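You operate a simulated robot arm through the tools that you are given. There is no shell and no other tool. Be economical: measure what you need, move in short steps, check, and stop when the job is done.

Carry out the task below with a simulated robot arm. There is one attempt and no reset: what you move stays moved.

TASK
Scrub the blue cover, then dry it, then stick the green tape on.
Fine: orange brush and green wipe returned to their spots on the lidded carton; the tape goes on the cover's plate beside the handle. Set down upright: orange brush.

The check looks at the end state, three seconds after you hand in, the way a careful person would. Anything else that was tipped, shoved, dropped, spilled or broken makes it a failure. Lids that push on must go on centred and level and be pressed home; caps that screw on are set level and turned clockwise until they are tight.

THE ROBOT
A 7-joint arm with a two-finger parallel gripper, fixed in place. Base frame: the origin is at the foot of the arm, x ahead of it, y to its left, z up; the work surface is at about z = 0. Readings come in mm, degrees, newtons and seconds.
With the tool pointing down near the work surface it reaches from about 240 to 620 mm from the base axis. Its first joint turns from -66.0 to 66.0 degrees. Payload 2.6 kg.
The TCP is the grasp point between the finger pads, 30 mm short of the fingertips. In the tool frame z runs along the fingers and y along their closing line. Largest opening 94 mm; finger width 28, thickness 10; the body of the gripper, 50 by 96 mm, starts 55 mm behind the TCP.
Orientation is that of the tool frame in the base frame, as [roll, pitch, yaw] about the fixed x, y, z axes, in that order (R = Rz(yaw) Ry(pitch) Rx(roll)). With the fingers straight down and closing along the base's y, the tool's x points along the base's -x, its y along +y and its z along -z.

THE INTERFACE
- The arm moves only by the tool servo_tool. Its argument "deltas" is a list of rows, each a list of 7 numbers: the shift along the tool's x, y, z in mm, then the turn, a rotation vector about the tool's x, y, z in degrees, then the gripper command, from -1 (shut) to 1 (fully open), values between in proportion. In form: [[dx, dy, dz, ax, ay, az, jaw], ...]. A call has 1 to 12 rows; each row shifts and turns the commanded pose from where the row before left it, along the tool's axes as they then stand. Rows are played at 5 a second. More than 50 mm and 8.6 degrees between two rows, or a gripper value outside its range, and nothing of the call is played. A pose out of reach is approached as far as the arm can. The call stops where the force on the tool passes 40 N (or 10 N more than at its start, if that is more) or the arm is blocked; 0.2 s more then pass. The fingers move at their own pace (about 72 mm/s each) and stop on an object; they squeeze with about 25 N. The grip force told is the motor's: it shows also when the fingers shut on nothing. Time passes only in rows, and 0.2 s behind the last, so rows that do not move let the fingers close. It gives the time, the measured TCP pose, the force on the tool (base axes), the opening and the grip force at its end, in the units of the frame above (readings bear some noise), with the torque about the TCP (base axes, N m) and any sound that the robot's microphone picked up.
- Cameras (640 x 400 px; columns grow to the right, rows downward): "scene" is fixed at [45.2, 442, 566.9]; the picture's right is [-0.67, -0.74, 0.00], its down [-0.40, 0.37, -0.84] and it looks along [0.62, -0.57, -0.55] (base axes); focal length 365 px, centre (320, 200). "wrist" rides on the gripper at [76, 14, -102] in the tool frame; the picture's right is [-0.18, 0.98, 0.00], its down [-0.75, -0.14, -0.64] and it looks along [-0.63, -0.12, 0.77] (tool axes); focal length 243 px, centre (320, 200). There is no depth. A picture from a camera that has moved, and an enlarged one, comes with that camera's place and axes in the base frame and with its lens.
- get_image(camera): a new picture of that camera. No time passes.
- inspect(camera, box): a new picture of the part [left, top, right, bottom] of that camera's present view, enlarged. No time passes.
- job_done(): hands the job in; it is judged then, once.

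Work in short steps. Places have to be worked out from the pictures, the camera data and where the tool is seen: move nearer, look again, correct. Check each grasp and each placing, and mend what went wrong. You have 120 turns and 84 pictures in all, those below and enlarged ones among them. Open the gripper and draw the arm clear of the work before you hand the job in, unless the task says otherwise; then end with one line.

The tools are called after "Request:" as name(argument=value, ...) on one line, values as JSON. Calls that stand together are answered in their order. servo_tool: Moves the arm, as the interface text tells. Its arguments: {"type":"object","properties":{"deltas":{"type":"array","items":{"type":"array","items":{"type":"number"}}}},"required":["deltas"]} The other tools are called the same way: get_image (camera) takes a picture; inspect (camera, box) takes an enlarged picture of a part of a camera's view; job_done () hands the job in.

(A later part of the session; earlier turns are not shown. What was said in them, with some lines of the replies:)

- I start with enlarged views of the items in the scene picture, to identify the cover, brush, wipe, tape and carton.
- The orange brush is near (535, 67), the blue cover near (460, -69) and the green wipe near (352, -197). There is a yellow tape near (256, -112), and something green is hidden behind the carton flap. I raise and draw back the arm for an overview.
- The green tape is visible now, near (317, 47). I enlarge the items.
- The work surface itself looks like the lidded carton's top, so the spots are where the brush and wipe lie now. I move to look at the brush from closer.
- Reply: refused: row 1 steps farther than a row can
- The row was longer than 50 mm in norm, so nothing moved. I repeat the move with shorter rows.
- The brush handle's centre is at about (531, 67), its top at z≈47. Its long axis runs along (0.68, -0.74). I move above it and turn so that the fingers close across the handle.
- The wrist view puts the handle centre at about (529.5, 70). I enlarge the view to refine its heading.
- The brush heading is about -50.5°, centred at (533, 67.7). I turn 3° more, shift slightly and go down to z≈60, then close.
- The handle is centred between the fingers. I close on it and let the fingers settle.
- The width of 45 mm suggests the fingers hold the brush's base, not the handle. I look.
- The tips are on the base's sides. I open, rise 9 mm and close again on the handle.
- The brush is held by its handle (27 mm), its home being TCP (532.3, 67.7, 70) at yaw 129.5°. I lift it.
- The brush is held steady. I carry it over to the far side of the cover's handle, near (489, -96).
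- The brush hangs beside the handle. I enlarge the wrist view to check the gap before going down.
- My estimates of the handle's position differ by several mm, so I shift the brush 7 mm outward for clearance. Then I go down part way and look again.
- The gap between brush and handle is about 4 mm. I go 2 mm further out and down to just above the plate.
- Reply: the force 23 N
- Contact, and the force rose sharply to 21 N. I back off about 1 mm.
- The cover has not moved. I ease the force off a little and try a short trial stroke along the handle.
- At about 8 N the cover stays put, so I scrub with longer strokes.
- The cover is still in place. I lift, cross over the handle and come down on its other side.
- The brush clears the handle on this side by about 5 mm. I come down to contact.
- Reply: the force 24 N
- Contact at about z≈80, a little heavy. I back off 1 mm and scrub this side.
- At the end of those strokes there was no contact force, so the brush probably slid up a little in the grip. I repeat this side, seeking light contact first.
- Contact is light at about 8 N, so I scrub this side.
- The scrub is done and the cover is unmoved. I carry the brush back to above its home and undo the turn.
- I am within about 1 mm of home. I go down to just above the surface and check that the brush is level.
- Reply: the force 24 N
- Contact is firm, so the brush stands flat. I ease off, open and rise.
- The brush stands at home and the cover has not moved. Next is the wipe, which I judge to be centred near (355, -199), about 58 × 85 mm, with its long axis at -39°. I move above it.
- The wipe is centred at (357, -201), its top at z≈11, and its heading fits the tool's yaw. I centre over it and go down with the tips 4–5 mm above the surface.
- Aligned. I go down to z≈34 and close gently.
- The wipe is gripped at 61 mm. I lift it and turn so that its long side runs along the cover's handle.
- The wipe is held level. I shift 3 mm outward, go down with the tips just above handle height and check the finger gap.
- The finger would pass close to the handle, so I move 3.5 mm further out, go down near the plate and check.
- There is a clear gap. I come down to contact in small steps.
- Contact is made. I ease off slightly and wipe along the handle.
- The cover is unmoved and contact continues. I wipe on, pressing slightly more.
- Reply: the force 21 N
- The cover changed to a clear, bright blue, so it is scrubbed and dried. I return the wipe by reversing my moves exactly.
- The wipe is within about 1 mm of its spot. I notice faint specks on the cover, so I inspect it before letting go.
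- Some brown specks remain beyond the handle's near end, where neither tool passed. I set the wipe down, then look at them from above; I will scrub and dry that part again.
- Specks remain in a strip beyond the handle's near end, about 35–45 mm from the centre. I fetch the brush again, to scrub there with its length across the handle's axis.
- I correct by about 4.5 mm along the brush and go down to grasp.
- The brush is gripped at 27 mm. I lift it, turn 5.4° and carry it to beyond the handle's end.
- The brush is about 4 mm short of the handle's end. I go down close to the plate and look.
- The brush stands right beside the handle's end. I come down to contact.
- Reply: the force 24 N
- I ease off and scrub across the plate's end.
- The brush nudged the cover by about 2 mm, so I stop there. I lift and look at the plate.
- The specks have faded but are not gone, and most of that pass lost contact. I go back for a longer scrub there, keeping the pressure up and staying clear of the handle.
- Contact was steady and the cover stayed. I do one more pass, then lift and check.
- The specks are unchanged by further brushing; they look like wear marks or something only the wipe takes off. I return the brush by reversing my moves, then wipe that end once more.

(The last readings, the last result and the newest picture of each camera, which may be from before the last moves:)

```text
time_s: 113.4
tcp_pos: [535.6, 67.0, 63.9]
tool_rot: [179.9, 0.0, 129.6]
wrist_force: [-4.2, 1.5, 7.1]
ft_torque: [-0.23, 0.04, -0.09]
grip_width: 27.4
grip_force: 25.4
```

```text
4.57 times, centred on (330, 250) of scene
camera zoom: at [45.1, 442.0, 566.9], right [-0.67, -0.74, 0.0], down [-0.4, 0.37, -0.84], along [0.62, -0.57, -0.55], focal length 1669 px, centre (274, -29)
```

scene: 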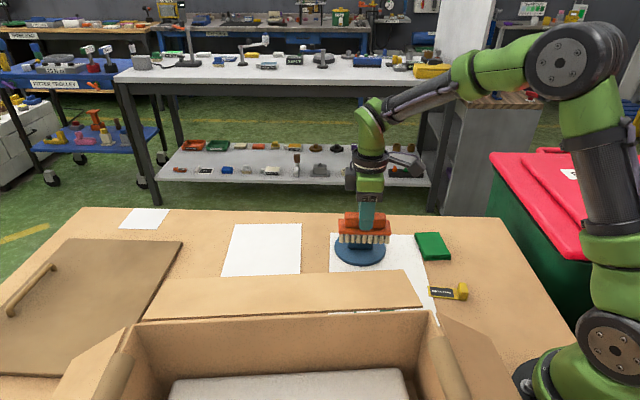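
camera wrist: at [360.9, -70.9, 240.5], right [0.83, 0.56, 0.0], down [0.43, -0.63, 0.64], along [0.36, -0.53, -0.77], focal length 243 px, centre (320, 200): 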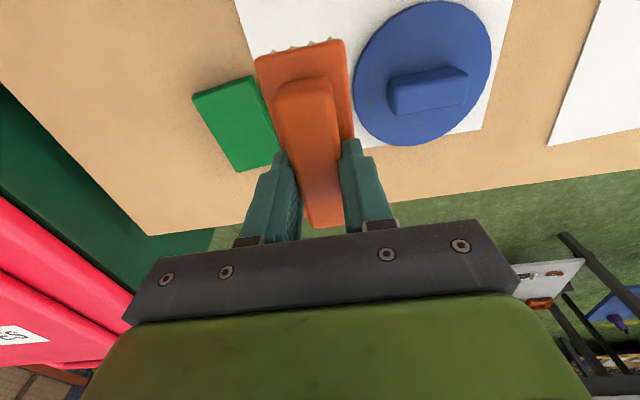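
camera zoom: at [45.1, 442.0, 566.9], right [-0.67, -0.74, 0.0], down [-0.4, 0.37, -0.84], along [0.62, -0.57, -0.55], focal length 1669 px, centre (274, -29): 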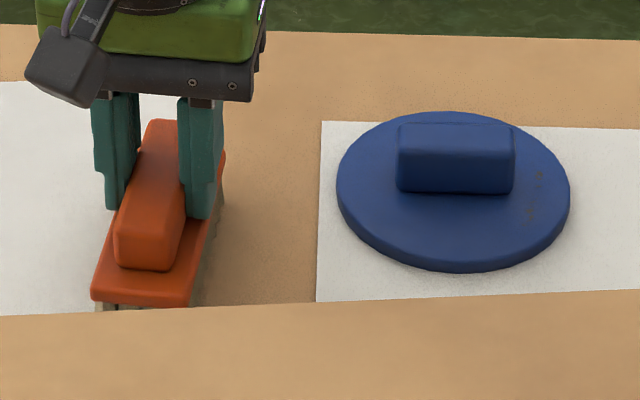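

The brush is on its spot. I press slightly, release, rise and go over to the wipe.

Request:
servo_tool(deltas=[[0, 0, 1.2, 0, 0, 0, -1], [0, 0, 0, 0, 0, 0, -1], [0, 0, -1, 0, 0, 0, -0.2], [0, 0, 0, 0, 0, 0, 0.4], [0, 0, 0, 0, 0, 0, 1], [0, 0, 0, 0, 0, 0, 1], [0, 0, -25, 0, 0, 0, 1], [0, 0, -40, 0, 0, 0, 1], [0, 0, -40, 0, 0, 0, 1], [0, 0, 0, 0, 0, 0, 1]])

Request:
servo_tool(deltas=[[0, 0, 0, 0, 0, -5.7, 1], [0, 0, 0, 0, 0, -5.7, 1], [-3.5, -45.7, 0, 0, 0, 0, 1], [-3.5, -45.7, 0, 0, 0, 0, 1], [-3.5, -45.7, 0, 0, 0, 0, 1], [-3.5, -45.7, 0, 0, 0, 0, 1], [-3.5, -45.7, 0, 0, 0, 0, 1], [-3.5, -45.7, 0, 0, 0, 0, 1], [-3.5, -45.7, 0, 0, 0, 0, 1], [0, 0, 30, 0, 0, 0, 1], [0, 0, 0, 0, 0, 0, 1], [0, 0, 0, 0, 0, 0, 1]])

Request:
inspect(camera="wrist", box=[180, 20, 480, 220])

```text
time_s: 115.6
tcp_pos: [534.9, 64.2, 171.4]
tool_rot: [-180.0, 0.0, 129.6]
wrist_force: [0.0, 0.0, -0.6]
ft_torque: [-0.01, -0.01, 0.02]
grip_width: 94.0
grip_force: 0.0
```

```text
time_s: 118.2
tcp_pos: [349.5, -199.7, 142.2]
tool_rot: [180.0, 0.0, 140.9]
wrist_force: [0.7, 0.0, 0.3]
ft_torque: [0.0, 0.0, 0.01]
grip_width: 94.0
grip_force: 0.0
```

```text
2.00 times, centred on (330, 120) of wrist
camera zoom: at [299.3, -141.0, 241.1], right [0.76, 0.65, 0.0], down [0.5, -0.58, 0.64], along [0.42, -0.49, -0.77], focal length 485 px, centre (300, 360)
```

zoom: 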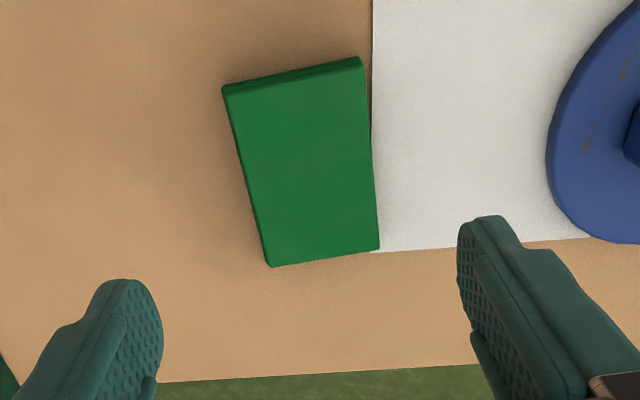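

The wipe is at (355.5, -200). I correct a few mm and grasp it as before.

Request:
servo_tool(deltas=[[-4, 0.7, 40, 0, 0, 0, 1], [0, 0, 40, 0, 0, 0, 1], [0, 0, 22, 0, 0, 0, 1], [0, 0, 5, 0, 0, 0, 1], [0, 0, 0, 0, 0, 0, 1], [0, 0, 0, 0, 0, 0, 0.5], [0, 0, 0, 0, 0, 0, 0], [0, 0, 0, 0, 0, 0, -1], [0, 0, 0, 0, 0, 0, -1], [0, 0, 0, 0, 0, 0, -1]])

```text
time_s: 120.4
tcp_pos: [356.2, -202.4, 31.8]
tool_rot: [180.0, 0.1, 140.9]
wrist_force: [0.0, 0.8, 0.9]
ft_torque: [0.03, 0.0, 0.0]
grip_width: 60.7
grip_force: 25.1
```

Gripped at 61 mm. I lift, turn the wipe so its end faces the handle's near end, and carry it there.

Request:
servo_tool(deltas=[[0, 0, -20, 0, 0, 0, -1], [0, 0, -40, 0, 0, 0, -1], [0, 0, -30, 0, 0, 0, -1], [0, 0, 0, 0, 0, 0, -1]])

Request:
servo_tool(deltas=[[0, 0, 0, 0, 0, -7.64, -1], [0, 0, 0, 0, 0, -7.64, -1], [0, 0, 0, 0, 0, -7.64, -1], [0, 0, 0, 0, 0, -7.64, -1], [0, 0, 0, 0, 0, -7.64, -1], [0, 0, 0, 0, 0, -7.64, -1], [0, 0, 0, 0, 0, -7.64, -1], [0, 0, 0, 0, 0, -7.64, -1], [0, 0, 0, 0, 0, -7.64, -1], [0, 0, 0, 0, 0, -7.64, -1], [0, 0, 0, 0, 0, -7.64, -1], [0, 0, 0, 0, 0, 0, -1]])

Request:
servo_tool(deltas=[[-32, 5, 0, 0, 0, 0, -1], [-32, 5, 0, 0, 0, 0, -1], [-32, 5, 0, 0, 0, 0, -1], [0, 0, 40, 0, 0, 0, -1], [0, 0, 30, 0, 0, 0, -1], [0, 0, 0, 0, 0, 0, -1], [0, 0, 0, 0, 0, 0, -1]])

Request:
inspect(camera="scene", box=[310, 180, 430, 290])

```text
time_s: 121.4
tcp_pos: [356.5, -202.0, 123.9]
tool_rot: [179.9, 0.0, 141.0]
wrist_force: [-0.2, -0.1, 0.4]
ft_torque: [0.0, -0.04, -0.03]
grip_width: 60.9
grip_force: 24.6
```

```text
time_s: 124.0
tcp_pos: [355.2, -202.3, 121.8]
tool_rot: [180.0, 0.0, -134.9]
wrist_force: [0.8, -0.4, 0.0]
ft_torque: [0.03, 0.02, -0.03]
grip_width: 60.5
grip_force: 25.0
```

```text
time_s: 125.6
tcp_pos: [413.8, -123.8, 49.9]
tool_rot: [-179.9, 0.0, -135.0]
wrist_force: [-0.3, 0.7, -1.0]
ft_torque: [-0.02, 0.0, 0.0]
grip_width: 60.8
grip_force: 25.2
```

```text
3.64 times, centred on (370, 235) of scene
camera zoom: at [45.2, 442.0, 566.9], right [-0.67, -0.74, 0.0], down [-0.4, 0.37, -0.84], along [0.62, -0.57, -0.55], focal length 1328 px, centre (138, 73)
```

zoom: 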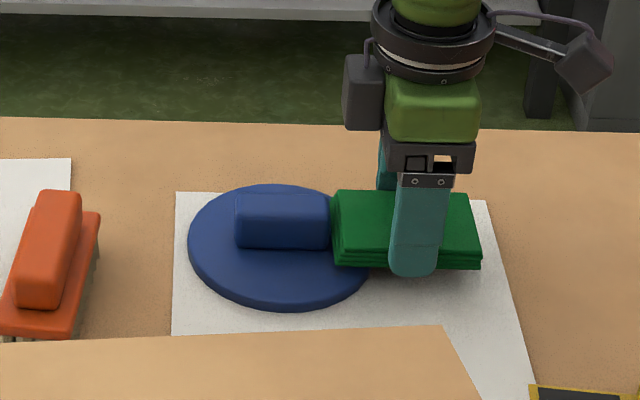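

The wipe's end sits just clear of the handle. I come down to contact.

Request:
servo_tool(deltas=[[0, 0, 4, 0, 0, 0, -1], [0, 0, 0, 0, 0, 0, -1]])

Request:
servo_tool(deltas=[[0, 0, 1.5, 0, 0, 0, -1], [0, 0, 0, 0, 0, 0, -1]])

Request:
servo_tool(deltas=[[0, 0, 1, 0, 0, 0, -1], [0, 0, 0, 0, 0, 0, -1]])

```text
time_s: 126.2
tcp_pos: [413.3, -123.3, 46.9]
tool_rot: [-180.0, 0.0, -135.0]
wrist_force: [-0.6, 0.8, 1.0]
ft_torque: [-0.04, 0.03, -0.01]
grip_width: 60.8
grip_force: 25.1
```

```text
time_s: 126.8
tcp_pos: [413.0, -124.1, 43.7]
tool_rot: [-180.0, 0.1, -135.0]
wrist_force: [-0.4, 0.3, -0.2]
ft_torque: [0.0, 0.0, -0.03]
grip_width: 60.8
grip_force: 25.0
```

```text
time_s: 127.4
tcp_pos: [413.9, -122.6, 44.0]
tool_rot: [180.0, 0.0, -135.0]
wrist_force: [0.7, 0.4, -0.5]
ft_torque: [0.0, 0.0, 0.05]
grip_width: 60.8
grip_force: 24.8
```

Request:
servo_tool(deltas=[[0, 0, 1, 0, 0, 0, -1], [0, 0, 0, 0, 0, 0, -1]])

Request:
servo_tool(deltas=[[0, 0, 0.8, 0, 0, 0, -1], [0, 0, 0, 0, 0, 0, -1]])

Request:
servo_tool(deltas=[[0, 0, 0.8, 0, 0, 0, -1], [0, 0, 0, 0, 0, 0, -1]])

```text
time_s: 128.0
tcp_pos: [412.2, -124.1, 42.8]
tool_rot: [179.9, 0.0, -135.0]
wrist_force: [0.2, 0.4, 0.2]
ft_torque: [0.01, -0.02, -0.06]
grip_width: 61.0
grip_force: 24.9
```

```text
time_s: 128.6
tcp_pos: [413.7, -122.5, 43.2]
tool_rot: [-180.0, -0.1, -135.0]
wrist_force: [-0.6, 0.3, -0.5]
ft_torque: [0.0, -0.06, 0.01]
grip_width: 60.8
grip_force: 24.7
```

```text
time_s: 129.2
tcp_pos: [413.8, -121.7, 41.4]
tool_rot: [-180.0, -0.1, -135.1]
wrist_force: [0.1, -0.2, -0.6]
ft_torque: [-0.01, 0.02, -0.01]
grip_width: 60.7
grip_force: 25.5
```

Request:
servo_tool(deltas=[[0, 0, 0.8, 0, 0, 0, -1], [0, 0, 0, 0, 0, 0, -1]])

Request:
servo_tool(deltas=[[0, 0, 0.8, 0, 0, 0, -1], [0, 0, 0, 0, 0, 0, -1]])

Request:
inspect(camera="scene", box=[320, 210, 430, 290])

```text
time_s: 129.8
tcp_pos: [413.7, -123.0, 41.2]
tool_rot: [-180.0, 0.0, -135.1]
wrist_force: [0.1, 0.5, -0.5]
ft_torque: [-0.03, 0.0, -0.01]
grip_width: 61.1
grip_force: 25.1
```

```text
time_s: 130.4
tcp_pos: [413.0, -122.7, 40.2]
tool_rot: [180.0, -0.1, -135.0]
wrist_force: [-0.8, -0.5, 2.5]
ft_torque: [0.18, 0.04, 0.05]
grip_width: 60.8
grip_force: 25.0
```

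```text
5.00 times, centred on (375, 250) of scene
camera zoom: at [45.1, 442.0, 566.9], right [-0.67, -0.74, 0.0], down [-0.4, 0.37, -0.84], along [0.62, -0.57, -0.55], focal length 1825 px, centre (45, -50)
```

zoom: 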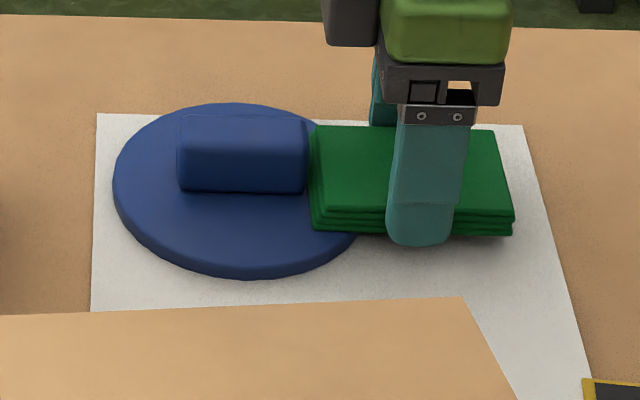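

Contact has begun. I press a touch more and wipe side to side.

Request:
servo_tool(deltas=[[1, 0, 0.8, 0, 0, 0, -1], [0, 5, 0, 0, 0, 0, -1], [0, 5, 0, 0, 0, 0, -1], [0, -5, 0, 0, 0, 0, -1], [0, -5, 0, 0, 0, 0, -1], [0, -5, 0, 0, 0, 0, -1], [0, -5, 0, 0, 0, 0, -1], [0, 5, 0, 0, 0, 0, -1], [0, 5, 0, 0, 0, 0, -1]])

Request:
servo_tool(deltas=[[0, 6, 0.5, 0, 0, 0, -1], [0, 6, 0, 0, 0, 0, -1], [0, -6, 0, 0, 0, 0, -1], [0, -6, 0, 0, 0, 0, -1], [0, -6, 0, 0, 0, 0, -1], [0, -6, 0, 0, 0, 0, -1], [0, 6, 0, 0, 0, 0, -1], [0, 6, 0, 0, 0, 0, -1]])

Request:
servo_tool(deltas=[[0, 0, -20, 0, 0, 0, -1], [0, 0, -30, 0, 0, 0, -1], [0, 0, -31, 0, 0, 0, -1], [33, 0, 0, 0, 0, 0, -1], [0, 0, 0, 0, 0, 0, -1]])

Request:
inspect(camera="scene", box=[320, 180, 440, 275])

```text
time_s: 132.4
tcp_pos: [412.0, -124.8, 40.2]
tool_rot: [-179.7, 0.0, -135.1]
wrist_force: [4.9, -6.1, 15.7]
ft_torque: [0.15, -0.33, -0.14]
grip_width: 60.5
grip_force: 24.8
```

```text
time_s: 134.2
tcp_pos: [414.2, -126.3, 38.5]
tool_rot: [-179.8, -0.1, -135.0]
wrist_force: [2.2, -6.2, 13.9]
ft_torque: [0.26, -0.18, -0.14]
grip_width: 60.7
grip_force: 24.8
```

```text
time_s: 135.4
tcp_pos: [390.1, -147.2, 121.0]
tool_rot: [-180.0, -0.1, -135.1]
wrist_force: [-0.2, 0.2, 0.0]
ft_torque: [0.02, -0.02, -0.01]
grip_width: 60.8
grip_force: 25.1
```

```text
4.21 times, centred on (380, 228) of scene
camera zoom: at [45.2, 442.0, 566.9], right [-0.67, -0.74, 0.0], down [-0.4, 0.37, -0.84], along [0.62, -0.57, -0.55], focal length 1537 px, centre (67, 84)
```

zoom: 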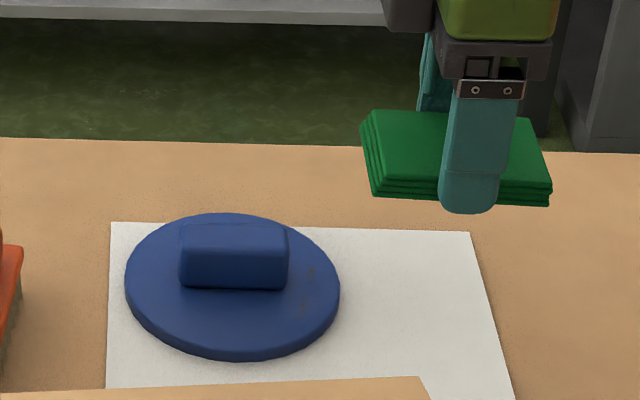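

The faint marks take neither brush nor wipe, so they are wear in the surface. I return the wipe by reversing my moves.

Request:
servo_tool(deltas=[[31, -7.5, 0, 0, 0, 0, -1], [31, -7.5, 0, 0, 0, 0, -1], [0, 0, 0, 0, 0, 0, -1]])

Request:
servo_tool(deltas=[[0, 0, 0, 0, 0, 7.64, -1], [0, 0, 0, 0, 0, 7.64, -1], [0, 0, 0, 0, 0, 7.64, -1], [0, 0, 0, 0, 0, 7.64, -1], [0, 0, 0, 0, 0, 7.64, -1], [0, 0, 0, 0, 0, 7.64, -1], [0, 0, 0, 0, 0, 7.64, -1], [0, 0, 0, 0, 0, 7.64, -1], [0, 0, 0, 0, 0, 7.64, -1], [0, 0, 0, 0, 0, 7.64, -1], [0, 0, 0, 0, 0, 7.64, -1], [0, 0, 0, 0, 0, 0, -1]])

Request:
servo_tool(deltas=[[0, 0, 40, 0, 0, 0, -1], [0, 0, 30, 0, 0, 0, -1], [0, 0, 12, 0, 0, 0, -1], [0, 0, 0, 0, 0, 0, -1], [0, 0, 3, 0, 0, 0, -1], [0, 0, 0, 0, 0, 0, -1]])

Request:
inspect(camera="scene", box=[390, 180, 490, 280])

```text
time_s: 136.2
tcp_pos: [356.0, -203.8, 119.6]
tool_rot: [-180.0, -0.1, -134.9]
wrist_force: [-0.2, -0.2, 0.0]
ft_torque: [-0.02, -0.01, -0.04]
grip_width: 61.0
grip_force: 25.1
```

```text
time_s: 138.8
tcp_pos: [356.4, -202.2, 119.7]
tool_rot: [179.9, 0.0, 140.8]
wrist_force: [-0.2, 0.0, -0.5]
ft_torque: [0.01, 0.03, 0.03]
grip_width: 60.8
grip_force: 25.4
```

```text
time_s: 140.2
tcp_pos: [354.9, -201.5, 36.6]
tool_rot: [-179.9, 0.0, 141.0]
wrist_force: [0.6, 0.2, 0.2]
ft_torque: [0.02, 0.0, -0.02]
grip_width: 60.8
grip_force: 24.6
```

```text
4.00 times, centred on (440, 230) of scene
camera zoom: at [45.2, 442.0, 566.9], right [-0.67, -0.74, 0.0], down [-0.4, 0.37, -0.84], along [0.62, -0.57, -0.55], focal length 1460 px, centre (-160, 80)
```

zoom: 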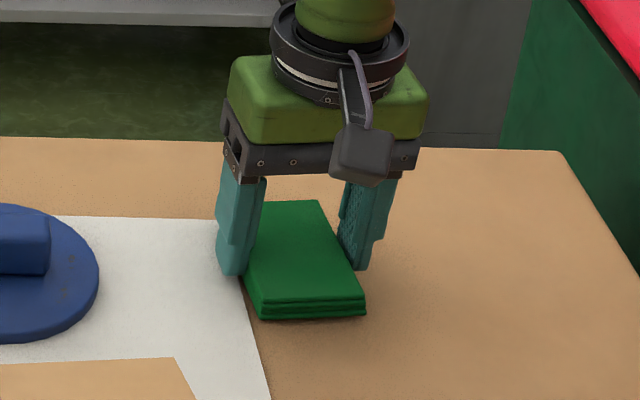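

Request:
servo_tool(deltas=[[0, 0, 2, 0, 0, 0, -1], [0, 0, 0, 0, 0, 0, -1]])

Request:
servo_tool(deltas=[[0, 0, 1.5, 0, 0, 0, -1], [0, 0, 0, 0, 0, 0, -1]])

```text
time_s: 140.8
tcp_pos: [356.1, -201.1, 35.3]
tool_rot: [180.0, 0.1, 141.0]
wrist_force: [0.0, -0.5, 0.3]
ft_torque: [0.02, -0.01, -0.05]
grip_width: 60.8
grip_force: 25.6
```

```text
time_s: 141.4
tcp_pos: [356.2, -203.3, 32.7]
tool_rot: [-180.0, 0.0, 140.9]
wrist_force: [0.5, -0.3, -0.5]
ft_torque: [0.06, -0.02, -0.03]
grip_width: 60.7
grip_force: 25.0
```

The wipe is practically on the surface, so I release it and rise. Then I start a half turn of the gripper for the tape, so that the camera side faces away from the carton flap.

Request:
servo_tool(deltas=[[0, 0, 0.4, 0, 0, 0, -0.2], [0, 0, 0, 0, 0, 0, 0.6], [0, 0, 0, 0, 0, 0, 1], [0, 0, 0, 0, 0, 0, 1], [0, 0, -40, 0, 0, 0, 1], [0, 0, -40, 0, 0, 0, 1], [0, 0, -45, 0, 0, 0, 1], [0, 0, -45, 0, 0, 0, 1], [0, 0, -20, 0, 0, 0, 1], [0, 0, 0, 0, 0, 0, 1]])

Request:
servo_tool(deltas=[[0, 0, 0, 0, 0, -8.5, 1], [0, 0, 0, 0, 0, -8.5, 1], [0, 0, 0, 0, 0, -8.5, 1], [0, 0, 0, 0, 0, -8.5, 1], [0, 0, 0, 0, 0, -8.5, 1], [0, 0, 0, 0, 0, -8.5, 1], [0, 0, 0, 0, 0, -8.5, 1], [0, 0, 0, 0, 0, -8.5, 1], [0, 0, 0, 0, 0, -8.5, 1], [0, 0, 0, 0, 0, -8.5, 1], [0, 0, 0, 0, 0, -8.5, 1], [0, 0, 0, 0, 0, 0, 1]])

Request:
servo_tool(deltas=[[0, 0, 0, 0, 0, -8.5, 1], [0, 0, 0, 0, 0, -8.5, 1], [0, 0, 0, 0, 0, -8.5, 1], [0, 0, 0, 0, 0, -8.5, 1], [0, 0, 0, 0, 0, -8.5, 1], [0, 0, 0, 0, 0, -8.5, 1], [0, 0, 0, 0, 0, -8.5, 1], [0, 0, 0, 0, 0, -8.5, 1], [0, 0, 0, 0, 0, -8.5, 1], [0, 0, 0, 0, 0, -8.5, 1], [0, 0, 0, 0, 0, 0, 1], [0, 0, 0, 0, 0, 0, 1]])

```text
time_s: 143.6
tcp_pos: [355.3, -198.2, 220.8]
tool_rot: [-179.9, 0.0, 141.0]
wrist_force: [1.1, 0.5, 0.3]
ft_torque: [0.03, 0.04, 0.01]
grip_width: 94.0
grip_force: 0.0
```

```text
time_s: 146.2
tcp_pos: [355.7, -203.1, 221.6]
tool_rot: [180.0, 0.0, -125.4]
wrist_force: [0.5, 0.0, -0.3]
ft_torque: [-0.01, 0.01, 0.01]
grip_width: 93.8
grip_force: 0.1
```

```text
time_s: 148.8
tcp_pos: [377.1, -181.7, 203.4]
tool_rot: [179.9, -0.1, -40.7]
wrist_force: [0.1, -0.8, -0.3]
ft_torque: [-0.02, -0.03, 0.01]
grip_width: 94.1
grip_force: 0.1
out of reach, approached as far as the arm can: row 10
```

The turn is done, though near a joint limit out here. Over the tape the first joint relieves it, so I move towards the tape at height.

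Request:
servo_tool(deltas=[[-31.9, -25.3, 0, 0, 0, 0, 1], [-31.9, -25.3, 0, 0, 0, 0, 1], [-31.9, -25.3, 0, 0, 0, 0, 1], [-31.9, -25.3, 0, 0, 0, 0, 1], [-31.9, -25.3, 0, 0, 0, 0, 1], [-31.9, -25.3, 0, 0, 0, 0, 1], [0, 0, 0, 0, 0, 0, 1], [0, 0, 0, 0, 0, 0, 1]])

Request:
get_image(camera="wrist")

```text
time_s: 150.6
tcp_pos: [329.7, 59.4, 204.7]
tool_rot: [-180.0, 0.0, -40.5]
wrist_force: [-0.1, -0.4, 0.5]
ft_torque: [-0.01, 0.0, -0.02]
grip_width: 94.0
grip_force: 0.0
```

```text
15 pictures are left
camera wrist: at [378.3, -1.6, 305.7], right [-0.78, -0.63, 0.0], down [-0.48, 0.6, 0.64], along [-0.4, 0.5, -0.77], focal length 243 px, centre (320, 200)
```

wrist: 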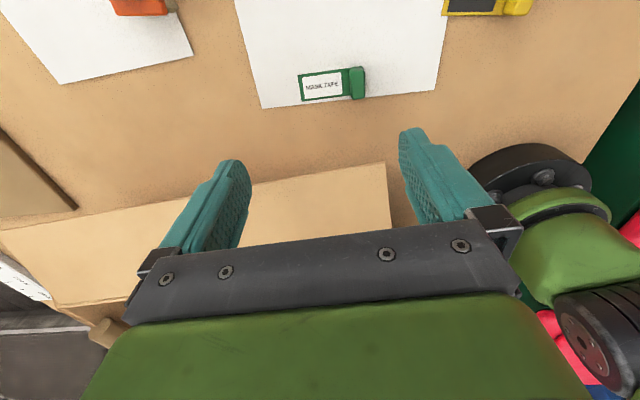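

I zoom in on the tape and the flap edge.

Request:
inspect(camera="wrist", box=[270, 40, 410, 180])

```text
2.86 times, centred on (340, 110) of wrist
camera zoom: at [378.3, -1.6, 305.7], right [-0.78, -0.63, 0.0], down [-0.48, 0.6, 0.64], along [-0.4, 0.5, -0.77], focal length 693 px, centre (263, 457)
```

zoom: 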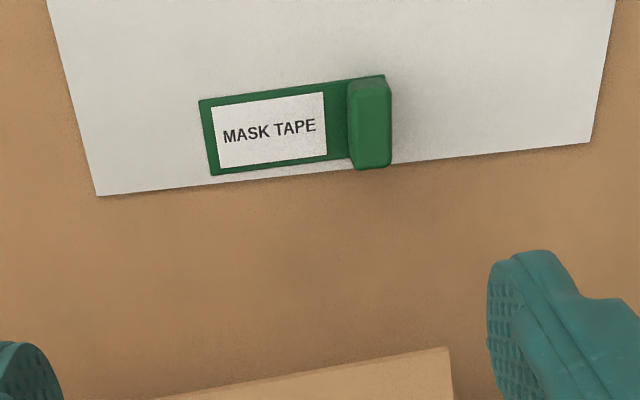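

The tape's block is at about (299, 29), only about 23 mm from the flap's edge. I centre over it, narrow the jaw and tilt 12° so that the body leans away from the flap. Then I go part way down.

Request:
servo_tool(deltas=[[0, 0, 0, 0, 0, 2.5, 0.2], [1.8, 21.5, 0, 0, 0, 0, 0.2], [1.8, 21.5, 0, 0, 0, 0, 0.2], [0, 0, 0, 0, -6, 0, 0.2], [0, 0, 0, 0, -6, 0, 0.2], [8.3, 0, 39.1, 0, 0, 0, 0.2], [8.3, 0, 39.1, 0, 0, 0, 0.2], [6.2, 0, 29.3, 0, 0, 0, 0.2], [0, 0, 0, 0, 0, 0, 0.2], [0, 0, 0, 0, 0, 0, 0.2]])

Request:
get_image(camera="wrist")

Request:
inspect(camera="scene", box=[330, 190, 510, 330])

```text
time_s: 152.8
tcp_pos: [304.4, 24.3, 92.7]
tool_rot: [180.0, 12.0, -43.1]
wrist_force: [-0.6, 0.6, 0.5]
ft_torque: [0.0, 0.0, 0.0]
grip_width: 55.9
grip_force: 0.1
```

```text
13 pictures are left
camera wrist: at [364.7, -52.0, 176.1], right [-0.8, -0.6, 0.04], down [-0.35, 0.52, 0.78], along [-0.49, 0.62, -0.62], focal length 243 px, centre (320, 200)
```

wrist: 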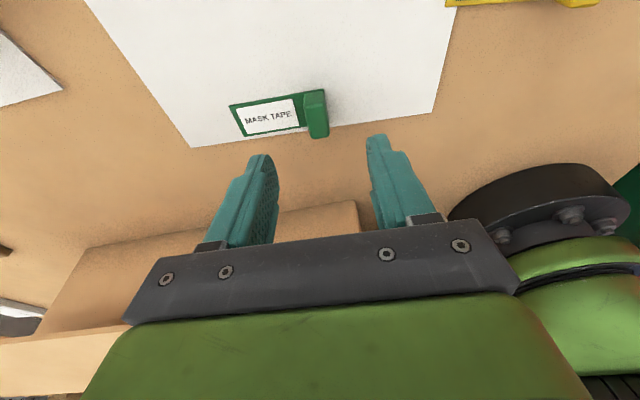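

```text
2.86 times, centred on (420, 260) of scene
camera zoom: at [45.2, 442.0, 566.9], right [-0.67, -0.74, 0.0], down [-0.4, 0.37, -0.84], along [0.62, -0.57, -0.55], focal length 1043 px, centre (34, 29)
```

zoom: 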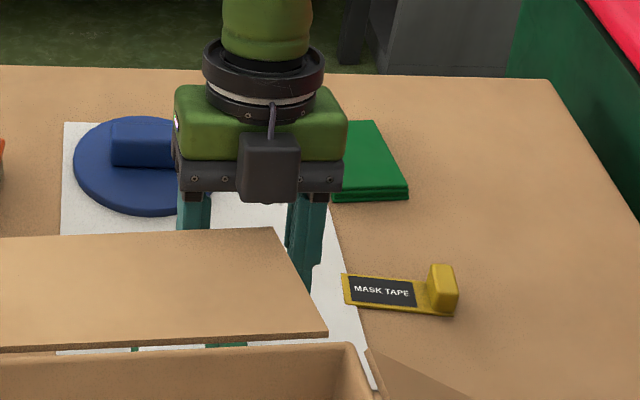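

A dark box on the gripper's other side would come near the flap at this tilt, so I will lean 25° instead. I first refine the block's position in an enlarged view.

Request:
inspect(camera="wrist", box=[220, 70, 420, 220])

```text
2.67 times, centred on (320, 145) of wrist
camera zoom: at [364.7, -52.0, 176.1], right [-0.8, -0.6, 0.04], down [-0.35, 0.52, 0.78], along [-0.49, 0.62, -0.62], focal length 647 px, centre (320, 347)
```

zoom: 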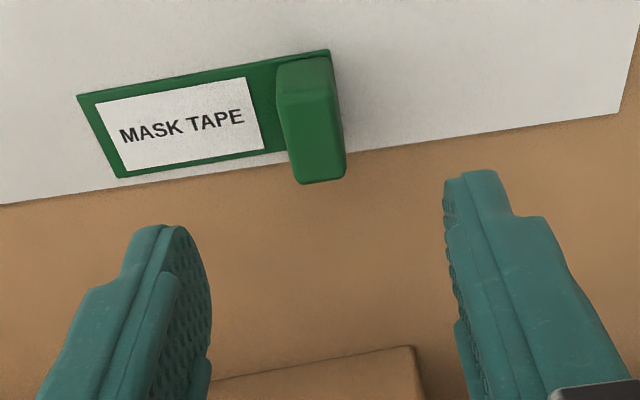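

The block's top is at z≈23, centred at (298.5, 29), which fits my aim. I tilt to 25°, shift slightly and go down most of the way.

Request:
servo_tool(deltas=[[0, 0, 0, 0, -6.5, 0, 0.2], [0, 0, 0, 0, -6.5, 0, 0.2], [3.3, 0, -1.5, 0, 0, 0, 0.2], [8.5, 0, 18.1, 0, 0, 0, 0.2], [6.3, 0, 13.6, 0, 0, 0, 0.2], [0, 0, 0, 0, 0, 0, 0.2], [0, 0, 0, 0, 0, 0, 0.2]])

Request:
inspect(camera="scene", box=[330, 190, 510, 330])

Request:
inspect(camera="wrist", box=[200, 60, 440, 240])

```text
time_s: 154.4
tcp_pos: [305.7, 19.6, 57.4]
tool_rot: [-180.0, 25.0, -43.0]
wrist_force: [0.2, 1.1, 0.5]
ft_torque: [-0.01, 0.03, -0.01]
grip_width: 56.1
grip_force: 0.1
```

```text
2.86 times, centred on (420, 260) of scene
camera zoom: at [45.2, 442.0, 566.9], right [-0.67, -0.74, 0.0], down [-0.4, 0.37, -0.84], along [0.62, -0.57, -0.55], focal length 1043 px, centre (34, 29)
```

zoom: 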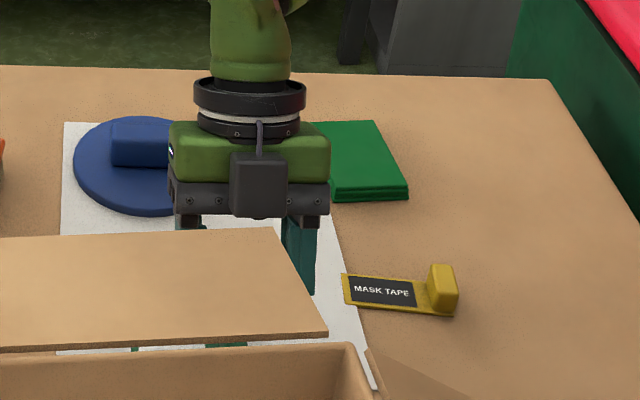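

```text
2.22 times, centred on (320, 150) of wrist
camera zoom: at [378.1, -67.4, 117.0], right [-0.79, -0.6, 0.08], down [-0.2, 0.38, 0.9], along [-0.57, 0.7, -0.43], focal length 539 px, centre (320, 311)
```

zoom: 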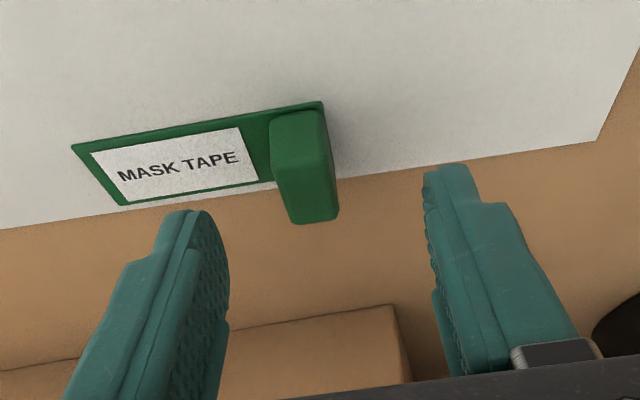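

Aligned, and the gripper clears the flap. I go down the rest and close on the block.

Request:
servo_tool(deltas=[[5, 0, 10.9, 0, 0, 0, 0.2], [2.5, 0, 5.4, 0, 0, 0, 0.2], [0, 0, 0, 0, 0, 0, 0.2], [0, 0, 0, 0, 0, 0, 0.2]])

Request:
servo_tool(deltas=[[0.9, 0, 1.8, 0, 0, 0, 0.2], [0, 0, 0, 0, 0, 0, 0], [0, 0, 0, 0, 0, 0, -0.3], [0, 0, 0, 0, 0, 0, -1], [0, 0, 0, 0, 0, 0, -1], [0, 0, 0, 0, 0, 0, -1]])

Request:
inspect(camera="wrist", box=[200, 60, 440, 240])

```text
time_s: 155.4
tcp_pos: [306.2, 19.7, 40.3]
tool_rot: [179.9, 25.0, -43.0]
wrist_force: [0.1, -0.5, -0.8]
ft_torque: [-0.02, 0.01, 0.0]
grip_width: 56.4
grip_force: 0.0
```

```text
time_s: 156.8
tcp_pos: [306.1, 19.8, 38.9]
tool_rot: [180.0, 24.9, -42.9]
wrist_force: [0.1, 0.4, 0.5]
ft_torque: [0.03, 0.01, 0.0]
grip_width: 14.0
grip_force: 25.0
```

```text
2.22 times, centred on (320, 150) of wrist
camera zoom: at [377.6, -67.0, 97.5], right [-0.79, -0.6, 0.08], down [-0.2, 0.38, 0.9], along [-0.57, 0.7, -0.43], focal length 539 px, centre (320, 311)
```

zoom: 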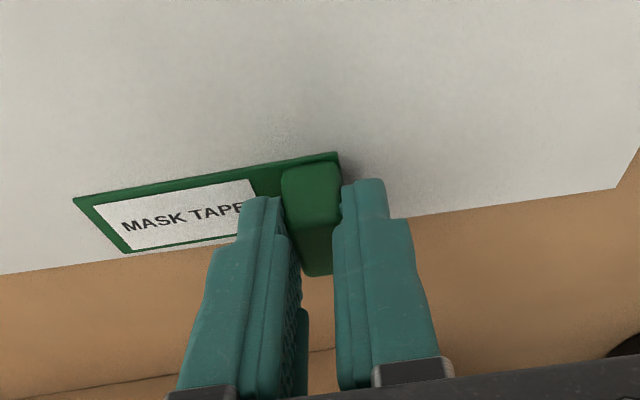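

The tape block is gripped at 14 mm. I lift straight up, keeping the tilt.

Request:
servo_tool(deltas=[[-8.5, 0, -18.1, 0, 0, 0, -1], [-16.9, 0, -36.3, 0, 0, 0, -1], [-16.9, 0, -36.3, 0, 0, 0, -1], [-12.7, 0, -27.2, 0, 0, 0, -1], [0, 0, 0, 0, 0, 0, -1], [0, 0, 0, 0.85, 0, 1.81, -1], [0, 0, 0, 0, 0, 0, -1]])

Request:
servo_tool(deltas=[[33.5, -3.5, -15.6, 0, 0, 0, -1], [33.5, -3.5, -15.6, 0, 0, 0, -1], [33.5, -3.5, -15.6, 0, 0, 0, -1], [33.5, -3.5, -15.6, 0, 0, 0, -1], [33.5, -3.5, -15.6, 0, 0, 0, -1], [33.5, -3.5, -15.6, 0, 0, 0, -1], [0, 0, 0, 0, 0, 0, -1], [0, 0, 0, 0, 0, 0, -1]])

Request:
get_image(camera="scene")

```text
time_s: 158.4
tcp_pos: [306.1, 22.1, 169.1]
tool_rot: [-179.9, 25.0, -45.0]
wrist_force: [-0.2, -1.1, -0.1]
ft_torque: [0.01, -0.02, 0.02]
grip_width: 14.4
grip_force: 25.2
```

```text
time_s: 160.2
tcp_pos: [462.2, -109.4, 169.2]
tool_rot: [-179.8, 24.9, -45.1]
wrist_force: [-0.1, -0.5, -0.2]
ft_torque: [-0.01, 0.01, 0.0]
grip_width: 14.1
grip_force: 25.4
out of reach, approached as far as the arm can: row 6
```

```text
7 pictures are left
```

scene: 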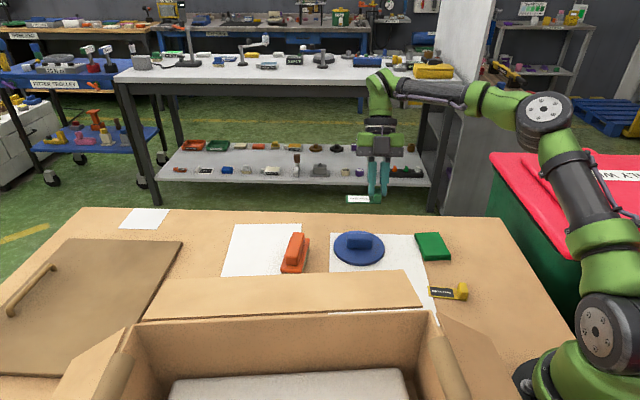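

That far-side pose is at the arm's limit. I turn the gripper half round the vertical instead, so that it leans the other way and the tape goes on the near side of the handle.

Request:
servo_tool(deltas=[[0, 0, 0, 3.59, 0, 7.7, -1], [0, 0, 0, 3.59, 0, 7.7, -1], [0, 0, 0, 3.59, 0, 7.7, -1], [0, 0, 0, 3.59, 0, 7.7, -1], [0, 0, 0, 3.59, 0, 7.7, -1], [0, 0, 0, 3.59, 0, 7.7, -1], [0, 0, 0, 3.59, 0, 7.7, -1], [0, 0, 0, 3.59, 0, 7.7, -1], [0, 0, 0, 3.59, 0, 7.7, -1], [0, 0, 0, 3.59, 0, 7.7, -1], [0, 0, 0, 3.59, 0, 7.7, -1]])

Request:
servo_tool(deltas=[[0, 0, 0, 3.59, 0, 7.7, -1], [0, 0, 0, 3.59, 0, 7.7, -1], [0, 0, 0, 3.59, 0, 7.7, -1], [0, 0, 0, 3.59, 0, 7.7, -1], [0, 0, 0, 3.59, 0, 7.7, -1], [0, 0, 0, 3.59, 0, 7.7, -1], [0, 0, 0, 3.59, 0, 7.7, -1], [0, 0, 0, 3.59, 0, 7.7, -1], [0, 0, 0, 3.59, 0, 7.7, -1], [0, 0, 0, 3.59, 0, 7.7, -1], [0, 0, 0, 0.63, 0, 1.36, -1], [0, 0, 0, 0, 0, 0, -1]])

```text
time_s: 162.6
tcp_pos: [464.9, -109.8, 170.1]
tool_rot: [180.0, 25.0, -138.7]
wrist_force: [0.4, -0.4, -0.3]
ft_torque: [-0.02, -0.02, 0.02]
grip_width: 14.2
grip_force: 24.6
```

```text
time_s: 165.2
tcp_pos: [464.1, -109.8, 169.3]
tool_rot: [-180.0, 24.9, 135.1]
wrist_force: [0.5, 0.6, 0.1]
ft_torque: [-0.01, -0.02, 0.0]
grip_width: 14.6
grip_force: 25.0
```

Turned, with the tape still held. I move over the near side of the handle, down to about 35 mm above the plate, and look.

Request:
servo_tool(deltas=[[21.2, 20.7, -9.9, 0, 0, 0, -1], [21.2, 20.7, -9.9, 0, 0, 0, -1], [21.2, 20.7, -9.9, 0, 0, 0, -1], [17.75, 0, 38.05, 0, 0, 0, -1], [17.75, 0, 38.05, 0, 0, 0, -1], [0, 0, 0, 0, 0, 0, -1], [0, 0, 0, 0, 0, 0, -1]])

Request:
inspect(camera="wrist", box=[160, 20, 480, 240])

```text
time_s: 166.8
tcp_pos: [458.5, -16.6, 83.4]
tool_rot: [180.0, 24.9, 134.9]
wrist_force: [-0.3, 0.0, 0.3]
ft_torque: [0.03, 0.0, 0.0]
grip_width: 14.3
grip_force: 25.1
```

```text
1.82 times, centred on (320, 130) of wrist
camera zoom: at [388.0, 73.8, 142.6], right [0.81, 0.58, 0.08], down [0.19, -0.39, 0.9], along [0.55, -0.72, -0.43], focal length 441 px, centre (320, 327)
```

zoom: 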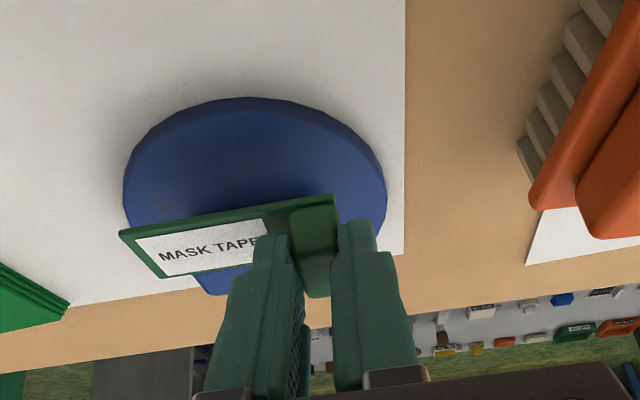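

The tape runs exactly parallel to the handle. Measured across, its edges are at n=330 and 360, while the plate's centre is at n≈377 and its rim is 59 mm out. I shift 1.5 mm inward and 1.4 mm along, then go down to about 4 mm above the plate.

Request:
servo_tool(deltas=[[-1.36, -1.4, 0.63, 0, 0, 0, -1], [6.3, 0, 13.6, 0, 0, 0, -1], [6.3, 0, 13.6, 0, 0, 0, -1], [0, 0, 0, 0, 0, 0, -1], [0, 0, 0, 0, 0, 0, -1]])

Request:
inspect(camera="wrist", box=[160, 20, 480, 240])

```text
time_s: 168.0
tcp_pos: [457.5, -17.6, 56.6]
tool_rot: [180.0, 25.0, 135.1]
wrist_force: [0.0, 0.3, 0.7]
ft_torque: [0.01, -0.01, -0.01]
grip_width: 14.2
grip_force: 24.6
```

```text
1.82 times, centred on (320, 130) of wrist
camera zoom: at [388.5, 72.0, 115.5], right [0.81, 0.58, 0.08], down [0.19, -0.39, 0.9], along [0.55, -0.72, -0.43], focal length 441 px, centre (320, 327)
```

zoom: 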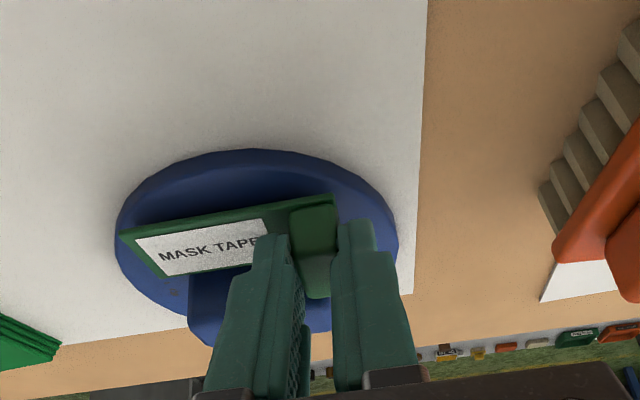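

The tape should go about 2 mm further in and 2 mm along. I apply that and go down to contact in steps.

Request:
servo_tool(deltas=[[-1.8, -2, 0.85, 0, 0, 0, -1], [1.7, 0, 3.6, 0, 0, 0, -1], [0, 0, 0, 0, 0, 0, -1]])

Request:
servo_tool(deltas=[[0.85, 0, 1.8, 0, 0, 0, -1], [0, 0, 0, 0, 0, 0, -1]])

Request:
servo_tool(deltas=[[0.5, 0, 1.1, 0, 0, 0, -1], [0, 0, 0, 0, 0, 0, -1]])

```text
time_s: 168.8
tcp_pos: [457.2, -21.3, 51.8]
tool_rot: [-180.0, 25.1, 135.0]
wrist_force: [-0.3, 0.5, 0.2]
ft_torque: [0.01, -0.02, -0.02]
grip_width: 14.1
grip_force: 25.0
```

```text
time_s: 169.4
tcp_pos: [457.8, -20.0, 51.0]
tool_rot: [-180.0, 25.0, 135.1]
wrist_force: [-0.3, 0.1, -0.4]
ft_torque: [0.01, -0.02, -0.02]
grip_width: 14.1
grip_force: 24.4
```

```text
time_s: 170.0
tcp_pos: [458.0, -19.4, 48.8]
tool_rot: [180.0, 24.9, 135.1]
wrist_force: [0.5, 0.2, 0.8]
ft_torque: [-0.07, -0.01, 0.01]
grip_width: 14.4
grip_force: 25.2
```

Request:
servo_tool(deltas=[[0.42, 0, 0.9, 0, 0, 0, -1], [0, 0, 0, 0, 0, 0, -1]])

Request:
inspect(camera="wrist", box=[160, 60, 420, 240])

```text
time_s: 170.6
tcp_pos: [457.9, -21.6, 48.2]
tool_rot: [179.9, 25.2, 135.1]
wrist_force: [0.5, 1.8, 8.0]
ft_torque: [-0.17, -0.1, -0.04]
grip_width: 14.5
grip_force: 25.3
```

```text
2.22 times, centred on (290, 150) of wrist
camera zoom: at [388.1, 68.9, 107.2], right [0.81, 0.58, 0.08], down [0.19, -0.39, 0.9], along [0.55, -0.72, -0.43], focal length 539 px, centre (387, 311)
```

zoom: 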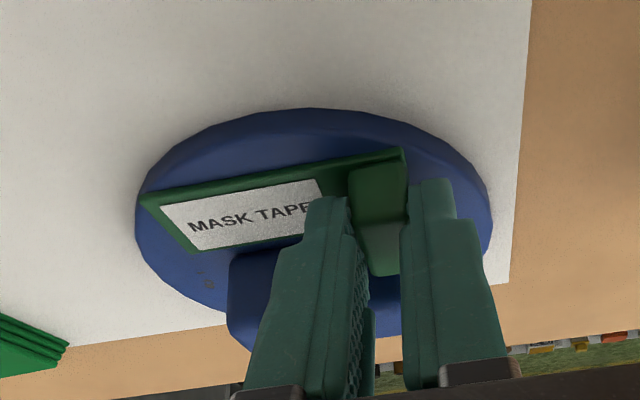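

Measured against the handle's foot, the plate's centre is at n≈383, so the tape sits about 7 mm too far out and its corner is at the rim. I lift 4 mm and watch the force.

Request:
servo_tool(deltas=[[-0.85, 0, -1.8, 0, 0, 0, -1], [-0.85, 0, -1.8, 0, 0, 0, -1], [0, 0, 0, 0, 0, 0, -1], [0, 0, 0, 0, 0, 0, -1]])

Request:
servo_tool(deltas=[[0, 0, 0, 0, 0, 0, -1]])

```text
time_s: 171.6
tcp_pos: [458.5, -21.1, 50.7]
tool_rot: [180.0, 25.0, 135.0]
wrist_force: [-0.1, -0.2, -1.4]
ft_torque: [0.05, -0.05, 0.03]
grip_width: 14.1
grip_force: 25.2
```

```text
time_s: 172.0
tcp_pos: [456.4, -21.6, 51.2]
tool_rot: [-180.0, 25.0, 135.1]
wrist_force: [-0.4, -0.2, -0.6]
ft_torque: [0.07, -0.05, 0.0]
grip_width: 14.4
grip_force: 24.6
```

The force is ambiguous, so I check whether the cover came up with the tape.

Request:
inspect(camera="scene", box=[310, 200, 410, 280])

```text
5.00 times, centred on (360, 240) of scene
camera zoom: at [45.2, 442.0, 566.9], right [-0.67, -0.74, 0.0], down [-0.4, 0.37, -0.84], along [0.62, -0.57, -0.55], focal length 1825 px, centre (120, 0)
```

zoom: 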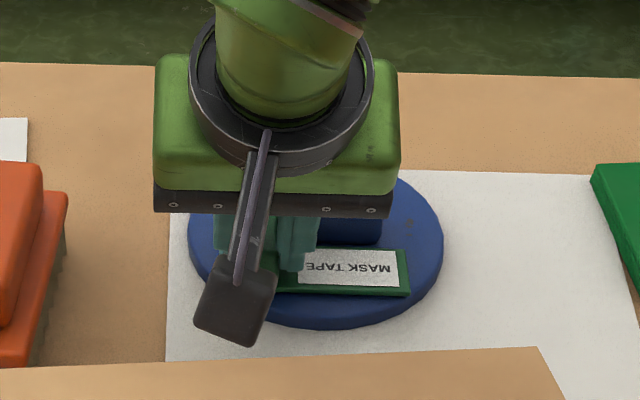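

The cover stayed on the sheet. Both views agree that the tape should go about 6.5 mm towards the handle and 4.5 mm along it. I shift and lower again.

Request:
servo_tool(deltas=[[-2.95, 2.25, 1.37, 0, 0, 0, -1], [-2.95, 2.25, 1.37, 0, 0, 0, -1], [0, 0, 0, 0, 0, 0, -1], [0, 0, 0, 0, 0, 0, -1]])

Request:
inspect(camera="wrist", box=[160, 60, 420, 240])

```text
time_s: 173.0
tcp_pos: [464.1, -22.5, 49.7]
tool_rot: [-179.9, 25.1, 135.2]
wrist_force: [-1.8, 1.4, 0.0]
ft_torque: [0.03, 0.05, -0.03]
grip_width: 14.3
grip_force: 25.0
```

```text
2.22 times, centred on (290, 150) of wrist
camera zoom: at [395.5, 66.8, 109.3], right [0.81, 0.58, 0.08], down [0.19, -0.39, 0.9], along [0.55, -0.72, -0.43], focal length 539 px, centre (387, 311)
```

zoom: 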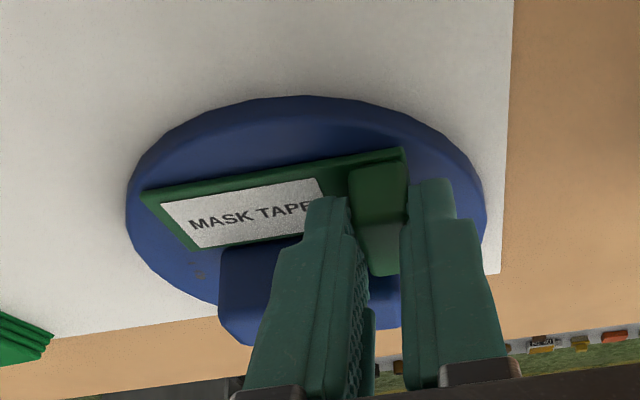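

The small sideways force says the tape just touches the handle's foot. I back off 1.2 mm, then lower and press it on.

Request:
servo_tool(deltas=[[1.1, 0, -0.5, 0, 0, 0, -1], [0, 0, 0, 0, 0, 0, -1]])

Request:
servo_tool(deltas=[[0.7, 0, 1.5, 0, 0, 0, -1], [0, 0, 0, 0, 0, 0, -1]])

Request:
servo_tool(deltas=[[0.5, 0, 1.1, 0, 0, 0, -1], [0, 0, 0, 0, 0, 0, -1]])

Request:
servo_tool(deltas=[[0.5, 0, 1.1, 0, 0, 0, -1], [0, 0, 0, 0, 0, 0, -1]])

```text
time_s: 173.6
tcp_pos: [463.5, -21.9, 51.3]
tool_rot: [-179.9, 24.9, 135.0]
wrist_force: [-0.8, -0.4, -0.9]
ft_torque: [-0.01, 0.05, -0.01]
grip_width: 14.4
grip_force: 24.7
```

```text
time_s: 174.2
tcp_pos: [465.9, -21.4, 49.7]
tool_rot: [180.0, 25.0, 135.0]
wrist_force: [-0.9, -0.6, -0.4]
ft_torque: [0.01, 0.01, -0.02]
grip_width: 14.3
grip_force: 25.0
```

```text
time_s: 174.8
tcp_pos: [464.7, -20.7, 48.2]
tool_rot: [180.0, 25.1, 134.9]
wrist_force: [-2.5, -1.9, 4.1]
ft_torque: [-0.06, 0.02, -0.01]
grip_width: 14.3
grip_force: 25.0
```

```text
time_s: 175.4
tcp_pos: [466.1, -20.4, 47.9]
tool_rot: [179.8, 25.3, 135.0]
wrist_force: [-6.0, -0.4, 19.5]
ft_torque: [-0.21, 0.07, -0.13]
grip_width: 14.3
grip_force: 25.0
```

The tape is pressed on with about 20 N. I hold briefly, ease off, open the fingers and retreat along the tool's axis.

Request:
servo_tool(deltas=[[0, 0, 0, 0, 0, 0, -1], [-0.5, 0, -1, 0, 0, 0, -1], [0, 0, 0, 0, 0, 0, -0.5], [0, 0, 0, 0, 0, 0, -0.1], [0, 0, 0, 0, 0, 0, 0], [0, 0, -10, 0, 0, 0, 0], [0, 0, -40, 0, 0, 0, 0], [0, 0, -45, 0, 0, 0, 0.5], [0, 0, -45, 0, 0, 0, 1], [0, 0, 0, 0, 0, 0, 1]])

Request:
get_image(camera="wrist")

```text
time_s: 177.6
tcp_pos: [420.1, 20.2, 178.4]
tool_rot: [180.0, 25.0, 135.1]
wrist_force: [0.2, 0.1, 0.3]
ft_torque: [0.02, 0.01, 0.01]
grip_width: 93.8
grip_force: 0.1
```

```text
1 pictures are left
camera wrist: at [351.1, 108.4, 237.2], right [0.81, 0.58, 0.08], down [0.19, -0.39, 0.9], along [0.55, -0.72, -0.43], focal length 243 px, centre (320, 200)
```

wrist: 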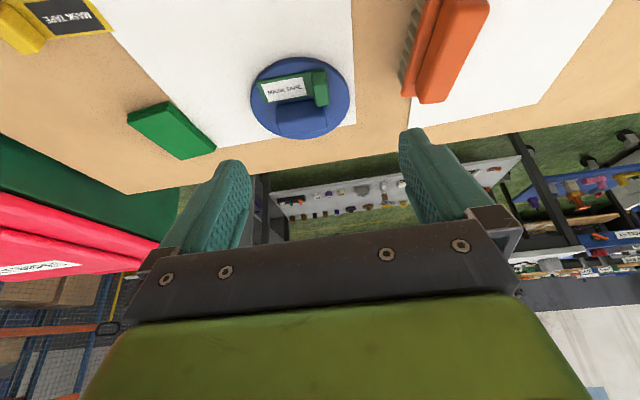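

The tape lies flat on the plate beside the handle. I draw the arm up and clear, then take the last check picture.

Request:
servo_tool(deltas=[[-16.9, 0, -36.3, 0, 0, 0, 1], [-16.9, 0, -36.3, 0, 0, 0, 1], [-10, 0, -21, 0, 0, 0, 1], [0, 0, 0, 0, 8, 0, 1], [0, 0, 0, 0, 8, 0, 1], [0, 0, 0, 0, 8, 0, 1], [0, 0, 0, 0, 0, 0, 1]])

Request:
inspect(camera="scene", box=[270, 205, 480, 305])

```text
time_s: 179.2
tcp_pos: [422.9, 19.4, 278.0]
tool_rot: [179.8, 0.9, 135.1]
wrist_force: [-0.9, -0.9, 0.6]
ft_torque: [0.03, 0.05, -0.01]
grip_width: 94.3
grip_force: 0.1
```

```text
3.05 times, centred on (375, 255) of scene
camera zoom: at [45.2, 442.0, 566.9], right [-0.67, -0.74, 0.0], down [-0.4, 0.37, -0.84], along [0.62, -0.57, -0.55], focal length 1113 px, centre (152, 32)
```

zoom: 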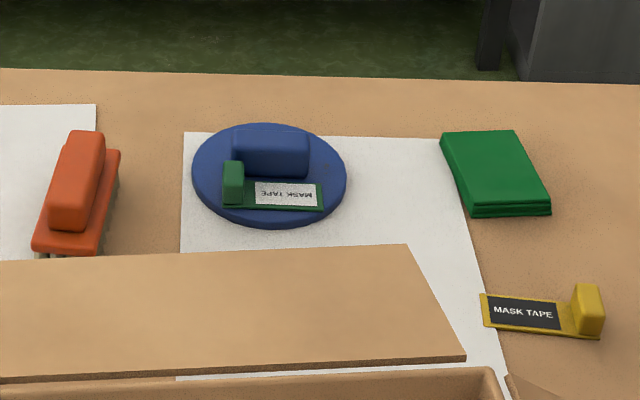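

The last picture shows the tape within the plate beside the handle, the brush upright on its spot and the wipe on its spot. The arm is clear, so I hand in.

Request:
job_done()

```text
The job is handed in.
```

I scrubbed and dried the blue cover, then stuck the green tape on its plate beside the handle; the orange brush is back upright and the green wipe is back on its spot. A few faint brown specks at one end of the plate came off with neither the brush nor the wipe, and the second scrub nudged the cover about 2 mm.
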